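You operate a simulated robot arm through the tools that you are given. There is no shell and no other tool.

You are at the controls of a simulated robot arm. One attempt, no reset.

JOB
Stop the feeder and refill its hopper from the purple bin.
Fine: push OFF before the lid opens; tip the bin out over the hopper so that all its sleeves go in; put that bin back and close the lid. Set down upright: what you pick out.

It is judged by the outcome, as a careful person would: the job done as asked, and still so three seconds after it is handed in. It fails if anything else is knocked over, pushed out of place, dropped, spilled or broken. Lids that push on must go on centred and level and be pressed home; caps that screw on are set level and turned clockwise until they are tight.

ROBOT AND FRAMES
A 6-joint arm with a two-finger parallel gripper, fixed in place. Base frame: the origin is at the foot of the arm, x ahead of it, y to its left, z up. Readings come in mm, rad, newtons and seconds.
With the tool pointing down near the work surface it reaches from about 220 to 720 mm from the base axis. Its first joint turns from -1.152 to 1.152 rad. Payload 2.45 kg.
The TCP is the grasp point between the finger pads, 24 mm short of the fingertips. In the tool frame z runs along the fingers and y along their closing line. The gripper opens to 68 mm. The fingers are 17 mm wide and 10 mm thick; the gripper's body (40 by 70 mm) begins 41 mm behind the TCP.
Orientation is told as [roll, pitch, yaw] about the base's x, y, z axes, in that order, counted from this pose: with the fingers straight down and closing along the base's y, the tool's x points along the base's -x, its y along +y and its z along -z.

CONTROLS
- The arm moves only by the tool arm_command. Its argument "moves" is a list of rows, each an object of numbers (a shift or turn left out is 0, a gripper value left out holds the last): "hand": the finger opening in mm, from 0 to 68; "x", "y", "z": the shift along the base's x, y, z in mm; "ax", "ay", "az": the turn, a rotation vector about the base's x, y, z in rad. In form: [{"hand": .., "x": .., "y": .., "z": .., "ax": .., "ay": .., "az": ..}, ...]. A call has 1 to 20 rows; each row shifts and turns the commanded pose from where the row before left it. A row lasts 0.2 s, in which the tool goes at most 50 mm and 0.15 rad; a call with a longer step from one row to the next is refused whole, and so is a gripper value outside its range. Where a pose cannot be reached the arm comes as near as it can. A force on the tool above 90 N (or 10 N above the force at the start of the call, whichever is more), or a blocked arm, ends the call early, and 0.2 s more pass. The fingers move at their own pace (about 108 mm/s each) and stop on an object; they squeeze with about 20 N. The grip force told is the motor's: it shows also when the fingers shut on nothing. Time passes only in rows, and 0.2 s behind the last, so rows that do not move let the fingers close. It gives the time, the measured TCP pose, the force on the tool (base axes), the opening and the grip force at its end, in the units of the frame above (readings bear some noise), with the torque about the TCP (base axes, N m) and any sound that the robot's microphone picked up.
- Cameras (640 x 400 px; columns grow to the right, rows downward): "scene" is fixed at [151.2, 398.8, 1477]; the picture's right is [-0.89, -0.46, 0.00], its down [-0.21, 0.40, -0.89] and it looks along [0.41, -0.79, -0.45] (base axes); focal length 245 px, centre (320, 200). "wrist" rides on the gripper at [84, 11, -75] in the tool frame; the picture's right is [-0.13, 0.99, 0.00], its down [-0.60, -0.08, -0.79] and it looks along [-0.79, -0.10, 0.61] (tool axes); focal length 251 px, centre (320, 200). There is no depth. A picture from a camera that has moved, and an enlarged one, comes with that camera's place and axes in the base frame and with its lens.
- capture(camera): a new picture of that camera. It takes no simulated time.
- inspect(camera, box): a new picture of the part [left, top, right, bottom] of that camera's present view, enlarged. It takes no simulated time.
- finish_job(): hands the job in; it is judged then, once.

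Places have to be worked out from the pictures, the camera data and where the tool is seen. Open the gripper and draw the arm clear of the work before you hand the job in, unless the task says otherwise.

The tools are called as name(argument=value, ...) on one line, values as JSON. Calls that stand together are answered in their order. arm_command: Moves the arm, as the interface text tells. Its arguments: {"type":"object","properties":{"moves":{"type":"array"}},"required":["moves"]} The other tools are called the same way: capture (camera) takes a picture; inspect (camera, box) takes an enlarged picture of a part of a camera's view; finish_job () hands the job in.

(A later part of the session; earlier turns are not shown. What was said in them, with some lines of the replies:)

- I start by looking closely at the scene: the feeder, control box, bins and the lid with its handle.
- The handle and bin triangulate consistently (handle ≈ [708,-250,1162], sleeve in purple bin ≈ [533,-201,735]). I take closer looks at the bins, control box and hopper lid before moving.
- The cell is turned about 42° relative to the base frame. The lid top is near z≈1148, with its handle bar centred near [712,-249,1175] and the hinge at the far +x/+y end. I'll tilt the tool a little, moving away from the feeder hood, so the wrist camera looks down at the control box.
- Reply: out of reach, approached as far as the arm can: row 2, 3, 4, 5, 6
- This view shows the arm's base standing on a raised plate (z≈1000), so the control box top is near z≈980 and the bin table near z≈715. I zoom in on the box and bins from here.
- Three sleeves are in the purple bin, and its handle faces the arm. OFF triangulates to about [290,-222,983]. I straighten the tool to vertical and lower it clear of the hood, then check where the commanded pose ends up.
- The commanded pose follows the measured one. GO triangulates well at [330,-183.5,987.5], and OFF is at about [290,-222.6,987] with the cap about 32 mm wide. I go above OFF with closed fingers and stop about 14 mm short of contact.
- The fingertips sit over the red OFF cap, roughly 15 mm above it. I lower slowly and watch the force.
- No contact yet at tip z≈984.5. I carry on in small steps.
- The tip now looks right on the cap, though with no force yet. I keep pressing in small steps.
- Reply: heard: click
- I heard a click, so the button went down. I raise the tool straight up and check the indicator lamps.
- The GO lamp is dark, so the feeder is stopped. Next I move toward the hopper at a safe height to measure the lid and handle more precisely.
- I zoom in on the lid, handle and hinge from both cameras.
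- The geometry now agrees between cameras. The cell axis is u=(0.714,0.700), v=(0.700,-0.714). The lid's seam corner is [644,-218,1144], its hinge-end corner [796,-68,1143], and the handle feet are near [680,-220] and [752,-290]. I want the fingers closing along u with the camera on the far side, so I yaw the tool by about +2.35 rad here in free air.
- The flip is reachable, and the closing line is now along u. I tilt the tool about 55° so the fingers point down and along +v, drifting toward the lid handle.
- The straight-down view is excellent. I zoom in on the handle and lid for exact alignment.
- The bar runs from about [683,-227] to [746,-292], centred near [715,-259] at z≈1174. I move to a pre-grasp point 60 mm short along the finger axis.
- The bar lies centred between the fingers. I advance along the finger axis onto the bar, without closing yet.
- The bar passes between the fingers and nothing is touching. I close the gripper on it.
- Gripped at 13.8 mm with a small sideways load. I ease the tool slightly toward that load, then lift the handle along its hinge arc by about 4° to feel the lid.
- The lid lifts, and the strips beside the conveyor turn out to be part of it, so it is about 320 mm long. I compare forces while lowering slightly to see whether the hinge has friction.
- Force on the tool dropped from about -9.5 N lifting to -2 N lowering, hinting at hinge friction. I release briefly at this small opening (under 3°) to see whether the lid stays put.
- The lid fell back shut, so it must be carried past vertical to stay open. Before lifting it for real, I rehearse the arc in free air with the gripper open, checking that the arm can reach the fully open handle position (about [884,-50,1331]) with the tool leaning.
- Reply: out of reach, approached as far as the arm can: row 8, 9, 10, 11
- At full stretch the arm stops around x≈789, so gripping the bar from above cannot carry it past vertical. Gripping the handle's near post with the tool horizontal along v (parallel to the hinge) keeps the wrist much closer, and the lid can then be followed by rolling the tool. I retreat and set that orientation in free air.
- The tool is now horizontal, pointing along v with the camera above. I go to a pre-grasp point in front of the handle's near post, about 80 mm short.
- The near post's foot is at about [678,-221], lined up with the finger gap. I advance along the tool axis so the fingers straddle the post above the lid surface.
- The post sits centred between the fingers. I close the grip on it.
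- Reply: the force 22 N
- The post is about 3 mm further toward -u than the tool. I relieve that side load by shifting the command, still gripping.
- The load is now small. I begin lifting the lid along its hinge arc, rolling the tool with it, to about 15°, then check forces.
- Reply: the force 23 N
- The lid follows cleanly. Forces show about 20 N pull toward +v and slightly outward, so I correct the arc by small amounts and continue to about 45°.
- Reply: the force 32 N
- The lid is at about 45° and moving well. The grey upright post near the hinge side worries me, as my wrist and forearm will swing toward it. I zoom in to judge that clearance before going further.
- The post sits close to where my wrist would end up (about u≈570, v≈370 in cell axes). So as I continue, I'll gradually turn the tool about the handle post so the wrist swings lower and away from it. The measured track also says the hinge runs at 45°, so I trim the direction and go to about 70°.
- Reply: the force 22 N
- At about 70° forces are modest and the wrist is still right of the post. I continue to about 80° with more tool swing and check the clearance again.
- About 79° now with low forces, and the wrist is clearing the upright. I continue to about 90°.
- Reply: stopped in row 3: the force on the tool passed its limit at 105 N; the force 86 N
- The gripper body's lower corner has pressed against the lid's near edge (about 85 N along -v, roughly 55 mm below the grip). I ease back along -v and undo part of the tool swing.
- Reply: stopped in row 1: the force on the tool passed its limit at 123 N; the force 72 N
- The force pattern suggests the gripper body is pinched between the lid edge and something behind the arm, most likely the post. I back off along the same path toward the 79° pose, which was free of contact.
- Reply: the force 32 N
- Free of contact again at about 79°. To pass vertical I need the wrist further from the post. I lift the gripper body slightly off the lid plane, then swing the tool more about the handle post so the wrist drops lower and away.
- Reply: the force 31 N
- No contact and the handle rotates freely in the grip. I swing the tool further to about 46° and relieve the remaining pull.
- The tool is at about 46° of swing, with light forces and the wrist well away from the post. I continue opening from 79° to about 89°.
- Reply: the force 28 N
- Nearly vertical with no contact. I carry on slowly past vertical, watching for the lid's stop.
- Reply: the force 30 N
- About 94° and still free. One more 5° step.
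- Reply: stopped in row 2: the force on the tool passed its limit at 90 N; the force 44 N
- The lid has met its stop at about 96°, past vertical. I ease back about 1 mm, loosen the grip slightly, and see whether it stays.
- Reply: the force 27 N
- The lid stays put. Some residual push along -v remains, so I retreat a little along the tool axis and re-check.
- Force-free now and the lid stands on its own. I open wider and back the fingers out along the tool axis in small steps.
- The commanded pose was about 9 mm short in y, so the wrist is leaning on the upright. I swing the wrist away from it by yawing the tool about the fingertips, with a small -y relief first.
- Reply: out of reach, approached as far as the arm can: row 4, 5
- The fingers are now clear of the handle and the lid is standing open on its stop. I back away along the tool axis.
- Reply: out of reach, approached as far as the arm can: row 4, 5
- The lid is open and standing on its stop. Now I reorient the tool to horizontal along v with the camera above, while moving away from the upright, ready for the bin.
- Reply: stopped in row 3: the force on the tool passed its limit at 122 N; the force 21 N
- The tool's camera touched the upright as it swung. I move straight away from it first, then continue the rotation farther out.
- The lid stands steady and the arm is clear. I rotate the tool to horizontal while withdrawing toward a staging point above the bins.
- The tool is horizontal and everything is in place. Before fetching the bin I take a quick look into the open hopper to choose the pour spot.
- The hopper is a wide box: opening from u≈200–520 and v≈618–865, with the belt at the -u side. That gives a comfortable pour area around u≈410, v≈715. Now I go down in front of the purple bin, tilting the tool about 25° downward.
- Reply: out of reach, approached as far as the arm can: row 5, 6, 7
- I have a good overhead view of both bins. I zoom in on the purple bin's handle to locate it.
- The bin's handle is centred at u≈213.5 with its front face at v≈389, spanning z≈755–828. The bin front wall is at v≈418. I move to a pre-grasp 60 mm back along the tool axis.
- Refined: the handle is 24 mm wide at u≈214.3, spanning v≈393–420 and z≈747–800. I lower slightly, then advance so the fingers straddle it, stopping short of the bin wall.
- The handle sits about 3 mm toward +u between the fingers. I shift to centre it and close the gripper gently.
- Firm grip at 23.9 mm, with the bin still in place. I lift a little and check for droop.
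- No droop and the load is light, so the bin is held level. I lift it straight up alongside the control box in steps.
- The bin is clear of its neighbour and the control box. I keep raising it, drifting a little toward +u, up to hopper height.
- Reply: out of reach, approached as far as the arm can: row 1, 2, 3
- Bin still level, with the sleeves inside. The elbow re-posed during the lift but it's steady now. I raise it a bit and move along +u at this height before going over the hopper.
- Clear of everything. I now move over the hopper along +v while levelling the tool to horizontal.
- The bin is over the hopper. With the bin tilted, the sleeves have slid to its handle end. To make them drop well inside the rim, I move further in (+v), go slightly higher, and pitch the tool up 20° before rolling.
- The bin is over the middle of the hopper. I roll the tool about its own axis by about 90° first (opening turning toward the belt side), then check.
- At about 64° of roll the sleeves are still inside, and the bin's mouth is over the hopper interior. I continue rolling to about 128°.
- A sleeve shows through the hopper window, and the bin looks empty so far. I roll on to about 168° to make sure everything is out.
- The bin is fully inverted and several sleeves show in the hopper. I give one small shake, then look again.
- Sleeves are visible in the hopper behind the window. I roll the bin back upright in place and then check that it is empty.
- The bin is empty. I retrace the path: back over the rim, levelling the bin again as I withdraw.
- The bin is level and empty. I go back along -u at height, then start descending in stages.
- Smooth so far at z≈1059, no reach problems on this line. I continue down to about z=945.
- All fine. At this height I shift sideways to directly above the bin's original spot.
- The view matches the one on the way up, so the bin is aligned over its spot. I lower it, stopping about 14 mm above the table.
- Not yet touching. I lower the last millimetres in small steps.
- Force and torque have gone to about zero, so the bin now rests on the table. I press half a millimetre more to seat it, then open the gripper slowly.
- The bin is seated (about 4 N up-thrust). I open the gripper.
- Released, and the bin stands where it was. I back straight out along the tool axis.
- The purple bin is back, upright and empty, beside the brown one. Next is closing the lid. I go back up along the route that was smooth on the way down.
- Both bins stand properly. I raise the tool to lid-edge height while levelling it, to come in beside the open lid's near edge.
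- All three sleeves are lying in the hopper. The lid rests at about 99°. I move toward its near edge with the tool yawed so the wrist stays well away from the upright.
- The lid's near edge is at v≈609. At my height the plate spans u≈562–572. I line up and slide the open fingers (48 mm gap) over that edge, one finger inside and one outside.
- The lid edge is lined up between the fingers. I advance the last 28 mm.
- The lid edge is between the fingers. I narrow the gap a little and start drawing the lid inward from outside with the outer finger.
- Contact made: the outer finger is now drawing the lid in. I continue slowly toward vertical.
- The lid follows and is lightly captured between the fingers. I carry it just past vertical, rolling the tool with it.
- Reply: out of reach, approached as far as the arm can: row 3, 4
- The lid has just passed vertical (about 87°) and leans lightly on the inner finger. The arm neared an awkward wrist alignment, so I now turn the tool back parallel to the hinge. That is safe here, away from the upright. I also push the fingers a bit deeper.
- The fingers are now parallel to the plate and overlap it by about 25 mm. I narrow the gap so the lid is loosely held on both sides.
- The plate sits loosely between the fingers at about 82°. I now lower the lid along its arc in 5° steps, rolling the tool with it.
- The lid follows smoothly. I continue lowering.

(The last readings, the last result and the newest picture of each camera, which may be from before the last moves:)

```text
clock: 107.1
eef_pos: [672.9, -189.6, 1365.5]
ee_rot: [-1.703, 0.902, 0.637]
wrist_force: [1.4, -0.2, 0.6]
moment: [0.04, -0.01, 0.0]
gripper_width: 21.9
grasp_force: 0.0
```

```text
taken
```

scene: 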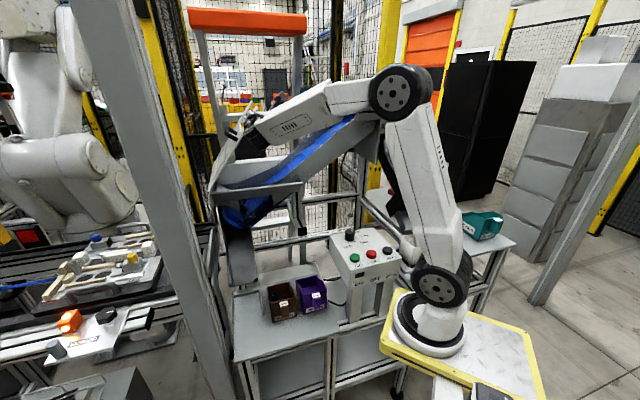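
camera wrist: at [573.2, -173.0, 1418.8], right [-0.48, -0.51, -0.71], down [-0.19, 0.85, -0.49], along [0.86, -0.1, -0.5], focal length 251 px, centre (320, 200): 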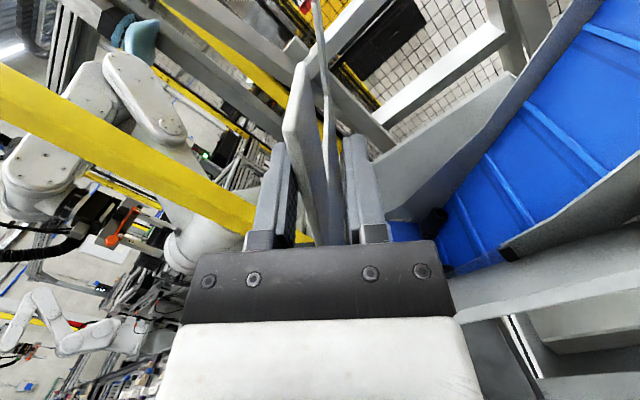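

At about 52° and well supported on the inner finger. I continue down.

arm_command(moves=[{"hand": 22, "x": -13.4, "y": -13.4, "z": -16.6, "ax": 0.0617, "ay": -0.0617}, {"x": -12.2, "y": -12.2, "z": -18.3, "ax": 0.0617, "ay": -0.0617}, {"x": -11.2, "y": -11.2, "z": -19.7, "ax": 0.0617, "ay": -0.0617}, {"x": -9.8, "y": -9.8, "z": -21, "ax": 0.0617, "ay": -0.0617}, {}])

capture(camera="wrist")

inspect(camera="scene", box=[180, 110, 340, 210])

```text
clock: 108.3
eef_pos: [624.1, -237.7, 1289.2]
ee_rot: [-1.642, 0.554, 0.676]
wrist_force: [-0.7, -0.9, -1.2]
moment: [-0.01, 0.03, -0.04]
gripper_width: 23.1
grasp_force: 0.2
```

```text
taken
camera wrist: at [515.9, -229.6, 1319.7], right [-0.28, -0.31, -0.91], down [-0.09, 0.95, -0.3], along [0.96, 0.0, -0.29], focal length 251 px, centre (320, 200)
```

wrist: 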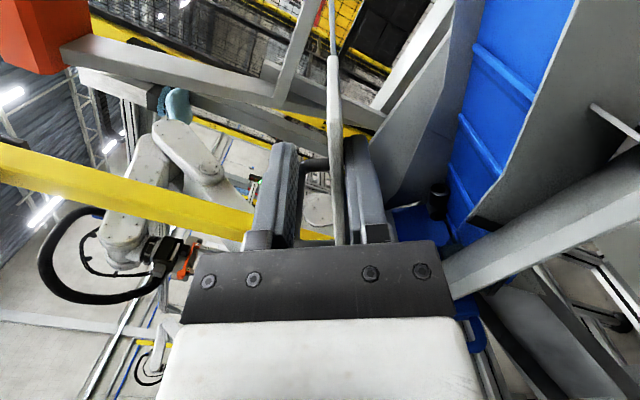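

```text
4.00 times, centred on (260, 160) of scene
camera zoom: at [151.2, 398.7, 1477.0], right [-0.89, -0.46, 0.0], down [-0.21, 0.4, -0.89], along [0.41, -0.79, -0.45], focal length 979 px, centre (560, 360)
```

zoom: 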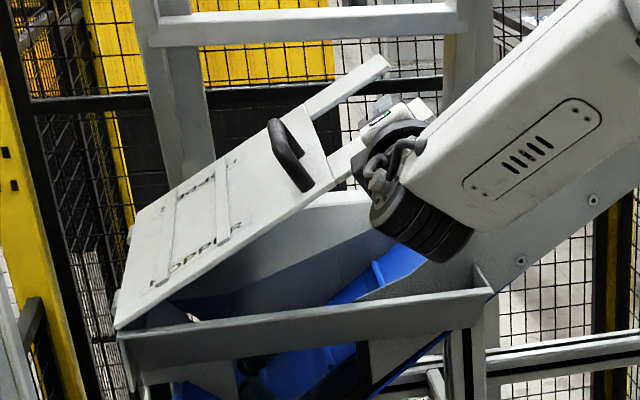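

About 32° now. I continue down to roughly 12°.

arm_command(moves=[{"hand": 22, "x": -8.6, "y": -8.6, "z": -22.1, "ax": 0.0617, "ay": -0.0617}, {"x": -7.1, "y": -7.1, "z": -23.1, "ax": 0.0617, "ay": -0.0617}, {"x": -5.6, "y": -5.6, "z": -23.9, "ax": 0.0617, "ay": -0.0617}, {"x": -4.2, "y": -4.2, "z": -24.6, "ax": 0.0617, "ay": -0.0617}, {}])

capture(camera="wrist")

inspect(camera="scene", box=[180, 130, 340, 230])

```text
clock: 109.5
eef_pos: [600.0, -263.4, 1194.3]
ee_rot: [-1.603, 0.206, 0.692]
wrist_force: [-1.2, 0.0, -1.6]
moment: [0.02, 0.03, 0.04]
gripper_width: 23.2
grasp_force: 0.6
```

```text
taken
camera wrist: at [486.2, -259.4, 1199.6], right [-0.04, -0.07, -1.0], down [-0.04, 1.0, -0.07], along [1.0, 0.04, -0.04], focal length 251 px, centre (320, 200)
```

wrist: 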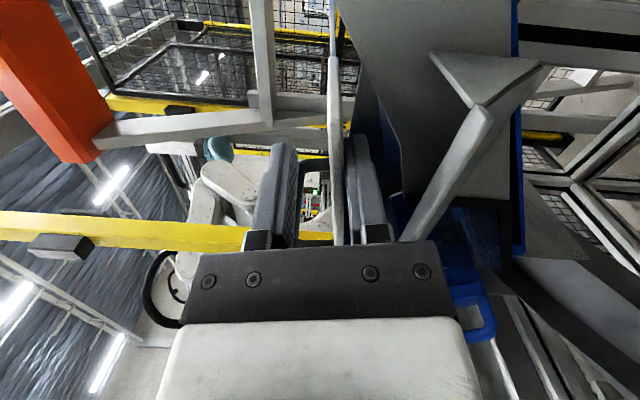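

```text
4.00 times, centred on (260, 180) of scene
camera zoom: at [151.2, 398.8, 1477.0], right [-0.89, -0.46, 0.0], down [-0.21, 0.4, -0.89], along [0.41, -0.79, -0.45], focal length 979 px, centre (560, 280)
```

zoom: 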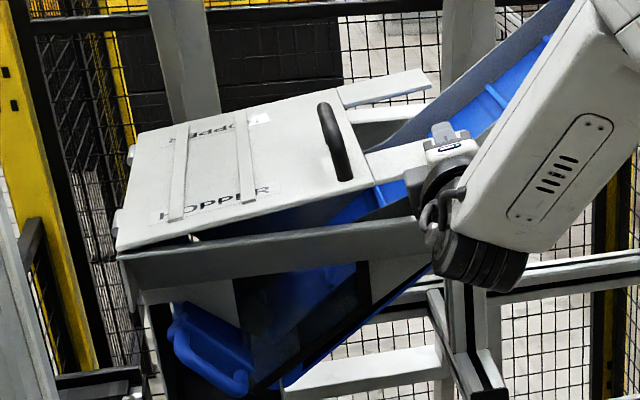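

Lid at about 11° with the inner finger beneath it. I lower further in smaller steps, watching the gap between that finger and the rim.

arm_command(moves=[{"hand": 22, "x": -1.2, "y": -1.2, "z": -12, "ax": 0.03, "ay": -0.03}, {"x": -0.8, "y": -0.8, "z": -10, "ax": 0.0245, "ay": -0.0245}, {}])

inspect(camera="wrist", box=[230, 80, 470, 260])

inspect(camera="scene", box=[230, 150, 310, 200])

```text
clock: 110.3
eef_pos: [596.1, -265.3, 1173.2]
ee_rot: [-1.594, 0.131, 0.693]
wrist_force: [1.2, 0.2, -2.2]
moment: [0.06, 0.01, 0.06]
gripper_width: 23.8
grasp_force: 1.6
```

```text
2.22 times, centred on (350, 170) of wrist
camera zoom: at [484.2, -261.2, 1171.9], right [0.02, -0.02, -1.0], down [-0.04, 1.0, -0.02], along [1.0, 0.04, 0.01], focal length 559 px, centre (253, 267)
```

zoom: 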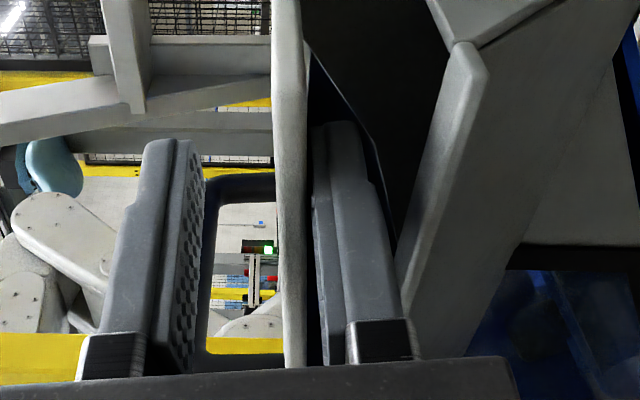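

```text
8.00 times, centred on (270, 175) of scene
camera zoom: at [151.3, 398.8, 1477.0], right [-0.89, -0.46, 0.0], down [-0.21, 0.4, -0.89], along [0.41, -0.79, -0.45], focal length 1958 px, centre (720, 400)
```

zoom: 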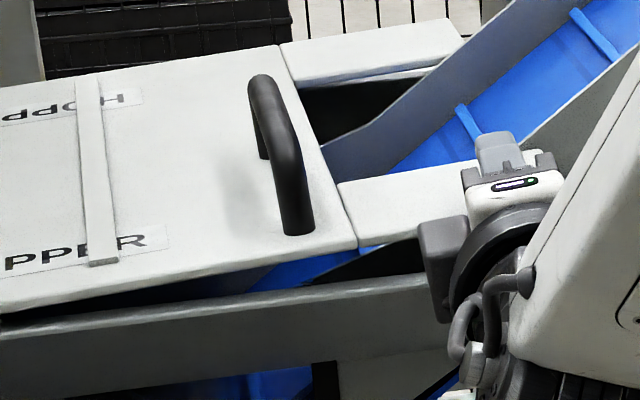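

arm_command(moves=[{"hand": 22, "x": -0.3, "y": -0.3, "z": -5, "ax": 0.0123, "ay": -0.0123}, {"x": -0.3, "y": -0.3, "z": -4, "ax": 0.0098, "ay": -0.0098}, {}])

inspect(camera="wrist", box=[230, 80, 470, 260])

```text
clock: 111.1
eef_pos: [597.4, -265.9, 1164.2]
ee_rot: [-1.595, 0.097, 0.693]
wrist_force: [0.9, 0.0, -0.1]
moment: [0.09, -0.04, 0.08]
gripper_width: 22.0
grasp_force: 0.1
```

```text
2.22 times, centred on (350, 170) of wrist
camera zoom: at [483.6, -261.7, 1161.1], right [0.04, 0.0, -1.0], down [-0.04, 1.0, 0.0], along [1.0, 0.04, 0.04], focal length 559 px, centre (253, 267)
```

zoom: 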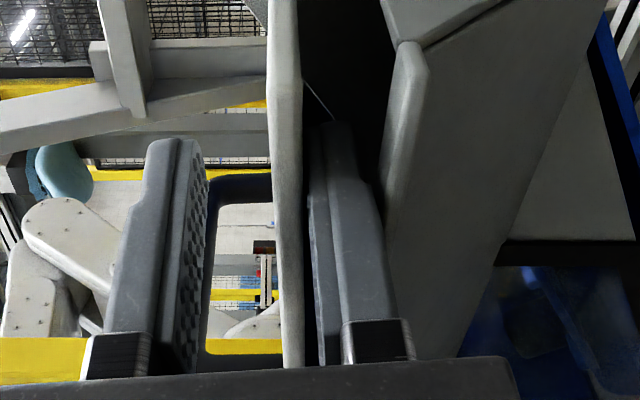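

arm_command(moves=[{"hand": 22, "z": -2.5, "ax": 0.006, "ay": -0.006}, {}])

inspect(camera="scene", box=[200, 145, 312, 215])

```text
clock: 111.7
eef_pos: [597.0, -265.9, 1163.9]
ee_rot: [-1.594, 0.089, 0.693]
wrist_force: [-0.5, -0.9, 4.2]
moment: [0.11, -0.03, -0.07]
gripper_width: 18.2
grasp_force: 0.1
```

```text
5.71 times, centred on (256, 180) of scene
camera zoom: at [151.1, 398.8, 1477.0], right [-0.89, -0.46, 0.0], down [-0.21, 0.4, -0.89], along [0.41, -0.79, -0.45], focal length 1399 px, centre (686, 314)
```

zoom: 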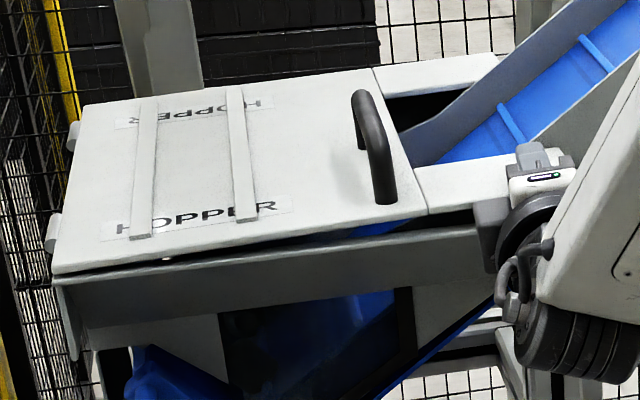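

The lower finger now rests on the rim, so the lid is only about 3° open, which is less than it can drop harmlessly. I take the weight off the rim and slide the fingers straight out along -v.

arm_command(moves=[{"hand": 22, "z": 2.0}, {"x": -10, "y": 10}, {"x": -14, "y": 14}, {"x": -14, "y": 14}, {"x": -14, "y": 14}, {"x": -10, "y": 10}, {}])

inspect(camera="scene", box=[200, 145, 312, 215])

capture(camera="wrist")

```text
clock: 113.3
eef_pos: [533.0, -204.0, 1162.5]
ee_rot: [-1.594, 0.091, 0.693]
wrist_force: [-0.6, 0.1, 0.7]
moment: [0.03, -0.01, 0.04]
gripper_width: 21.9
grasp_force: 0.1
```

```text
5.71 times, centred on (256, 180) of scene
camera zoom: at [151.2, 398.8, 1477.0], right [-0.89, -0.46, 0.0], down [-0.21, 0.4, -0.89], along [0.41, -0.79, -0.45], focal length 1399 px, centre (686, 314)
```

zoom: 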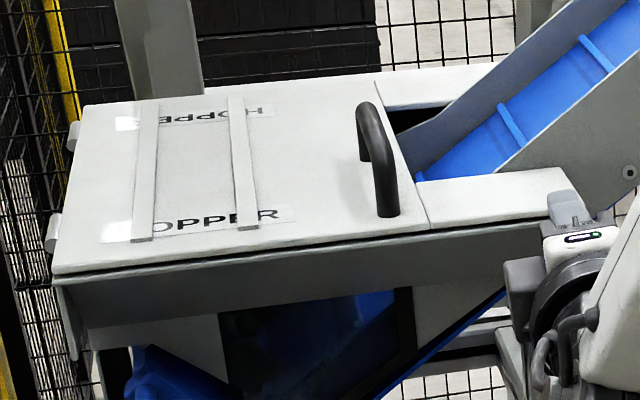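

```text
taken
camera wrist: at [421.2, -199.9, 1158.9], right [0.04, 0.01, -1.0], down [-0.04, 1.0, 0.01], along [1.0, 0.04, 0.04], focal length 251 px, centre (320, 200)
```

wrist: 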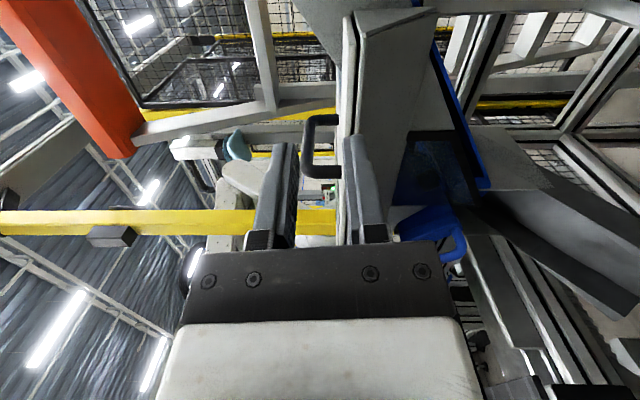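

The lid is shut, with its edge matching the original closed picture. I open the gripper and draw the arm clear of the hopper.

arm_command(moves=[{"hand": 60, "x": -18, "y": 18, "z": 4}, {"x": -20, "y": 24, "z": 20}, {"x": -15, "y": 28, "z": 25}, {"x": -10, "y": 30, "z": 30}, {"x": -5, "y": 30, "z": 30}, {}])

capture(camera="scene")

inspect(camera="scene", box=[190, 130, 318, 210])

inspect(camera="scene", box=[250, 220, 410, 320])

```text
clock: 114.7
eef_pos: [467.1, -72.3, 1271.8]
ee_rot: [-1.594, 0.09, 0.692]
wrist_force: [0.4, -0.9, 0.0]
moment: [0.0, 0.01, 0.01]
gripper_width: 59.9
grasp_force: 0.1
```

```text
taken
```

scene: 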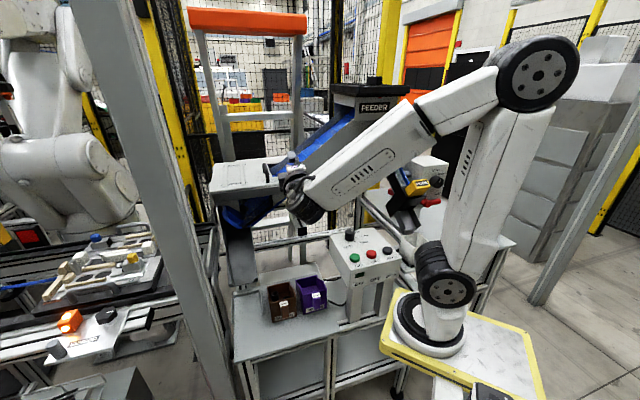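

```text
5.00 times, centred on (254, 170) of scene
camera zoom: at [151.2, 398.8, 1477.0], right [-0.89, -0.46, 0.0], down [-0.21, 0.4, -0.89], along [0.41, -0.79, -0.45], focal length 1224 px, centre (650, 350)
```

zoom: 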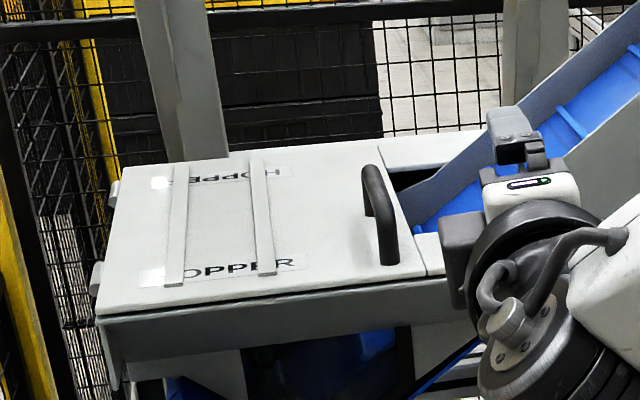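

```text
4.00 times, centred on (330, 270) of scene
camera zoom: at [151.2, 398.8, 1477.0], right [-0.89, -0.46, 0.0], down [-0.21, 0.4, -0.89], along [0.41, -0.79, -0.45], focal length 979 px, centre (280, -80)
```

zoom: 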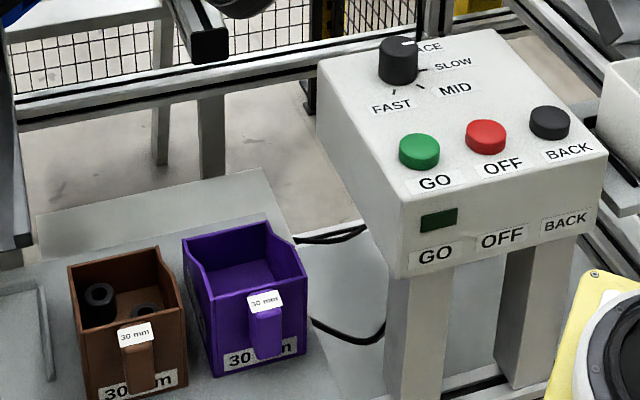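

The lid is flush, the GO lamp is dark, and both bins are upright in their places. I move the arm a bit further back so it is fully clear, then look once more.

arm_command(moves=[{"hand": 60, "x": -20, "y": 20, "z": 10}, {"x": -20, "y": 20, "z": 10}, {"x": -20, "y": 15, "z": 10}, {}, {}, {}])

capture(camera="scene")

inspect(camera="scene", box=[190, 140, 318, 220])

```text
clock: 116.1
eef_pos: [413.5, -14.7, 1298.2]
ee_rot: [-1.593, 0.09, 0.693]
wrist_force: [-0.8, 0.5, -0.4]
moment: [0.02, 0.0, -0.03]
gripper_width: 59.9
grasp_force: 0.0
out of reach, approached as far as the arm can: row 3
```

```text
taken
```

scene: 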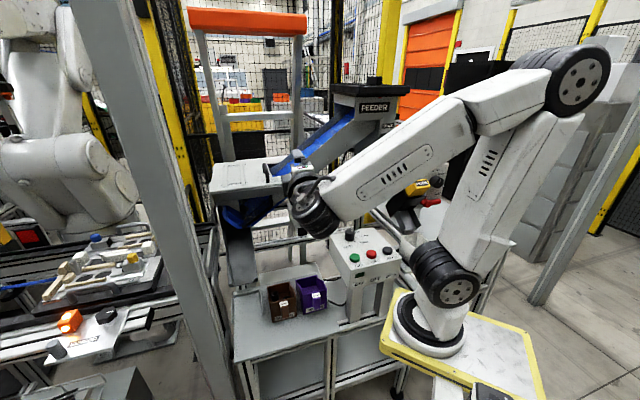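

```text
5.00 times, centred on (254, 180) of scene
camera zoom: at [151.2, 398.8, 1477.0], right [-0.89, -0.46, 0.0], down [-0.21, 0.4, -0.89], along [0.41, -0.79, -0.45], focal length 1224 px, centre (650, 300)
```

zoom: 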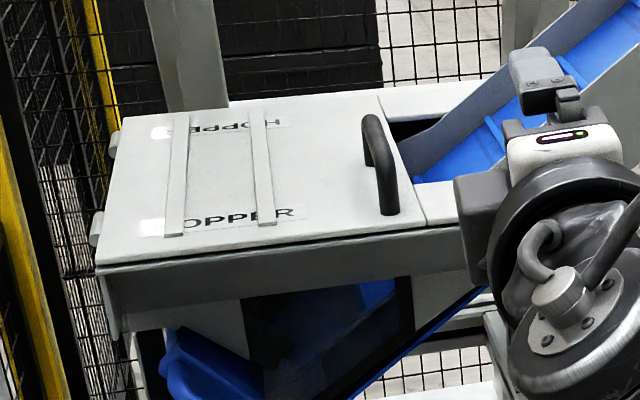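

The feeder is off, and all three sleeves from the purple bin are in the hopper. The purple bin is back upright in its place and the lid is closed flush. The gripper is empty and open, and the arm is clear, so I hand the job in.

finish_job()

```text
The job is handed in.
```

The feeder is stopped, the hopper is refilled from the purple bin, and the job is handed in; I don't have the verdict.

- **OFF first:** I pressed OFF before touching the lid, heard it click, and saw the GO lamp go dark. It was still dark at the end.
- **Refill:** I tipped the purple bin over the hopper. All three sleeves were visible inside, and the bin came back empty.
- **Bin returned:** The purple bin is upright on its original spot beside the brown one, which I didn't touch.
- **Lid closed:** I lowered the lid by hand to about 3° open and let it drop the rest of the way. It sits flush, matching the first pictures.

**Lid dropped in a test:** before opening the lid fully, I let go of it at under 3° to see if it would hold, and it fell shut.

**Contact during the job:**
- The wrist pressed against the grey upright by the hopper while I was opening the lid. The wrist camera then touched the upright once as I pulled away.
- The gripper also pressed on the lid's edge during opening.
- The force limit stopped the arm four times. One stop, at about 97°, came as the lid reached the end of its travel. I saw nothing moved or damaged afterwards.
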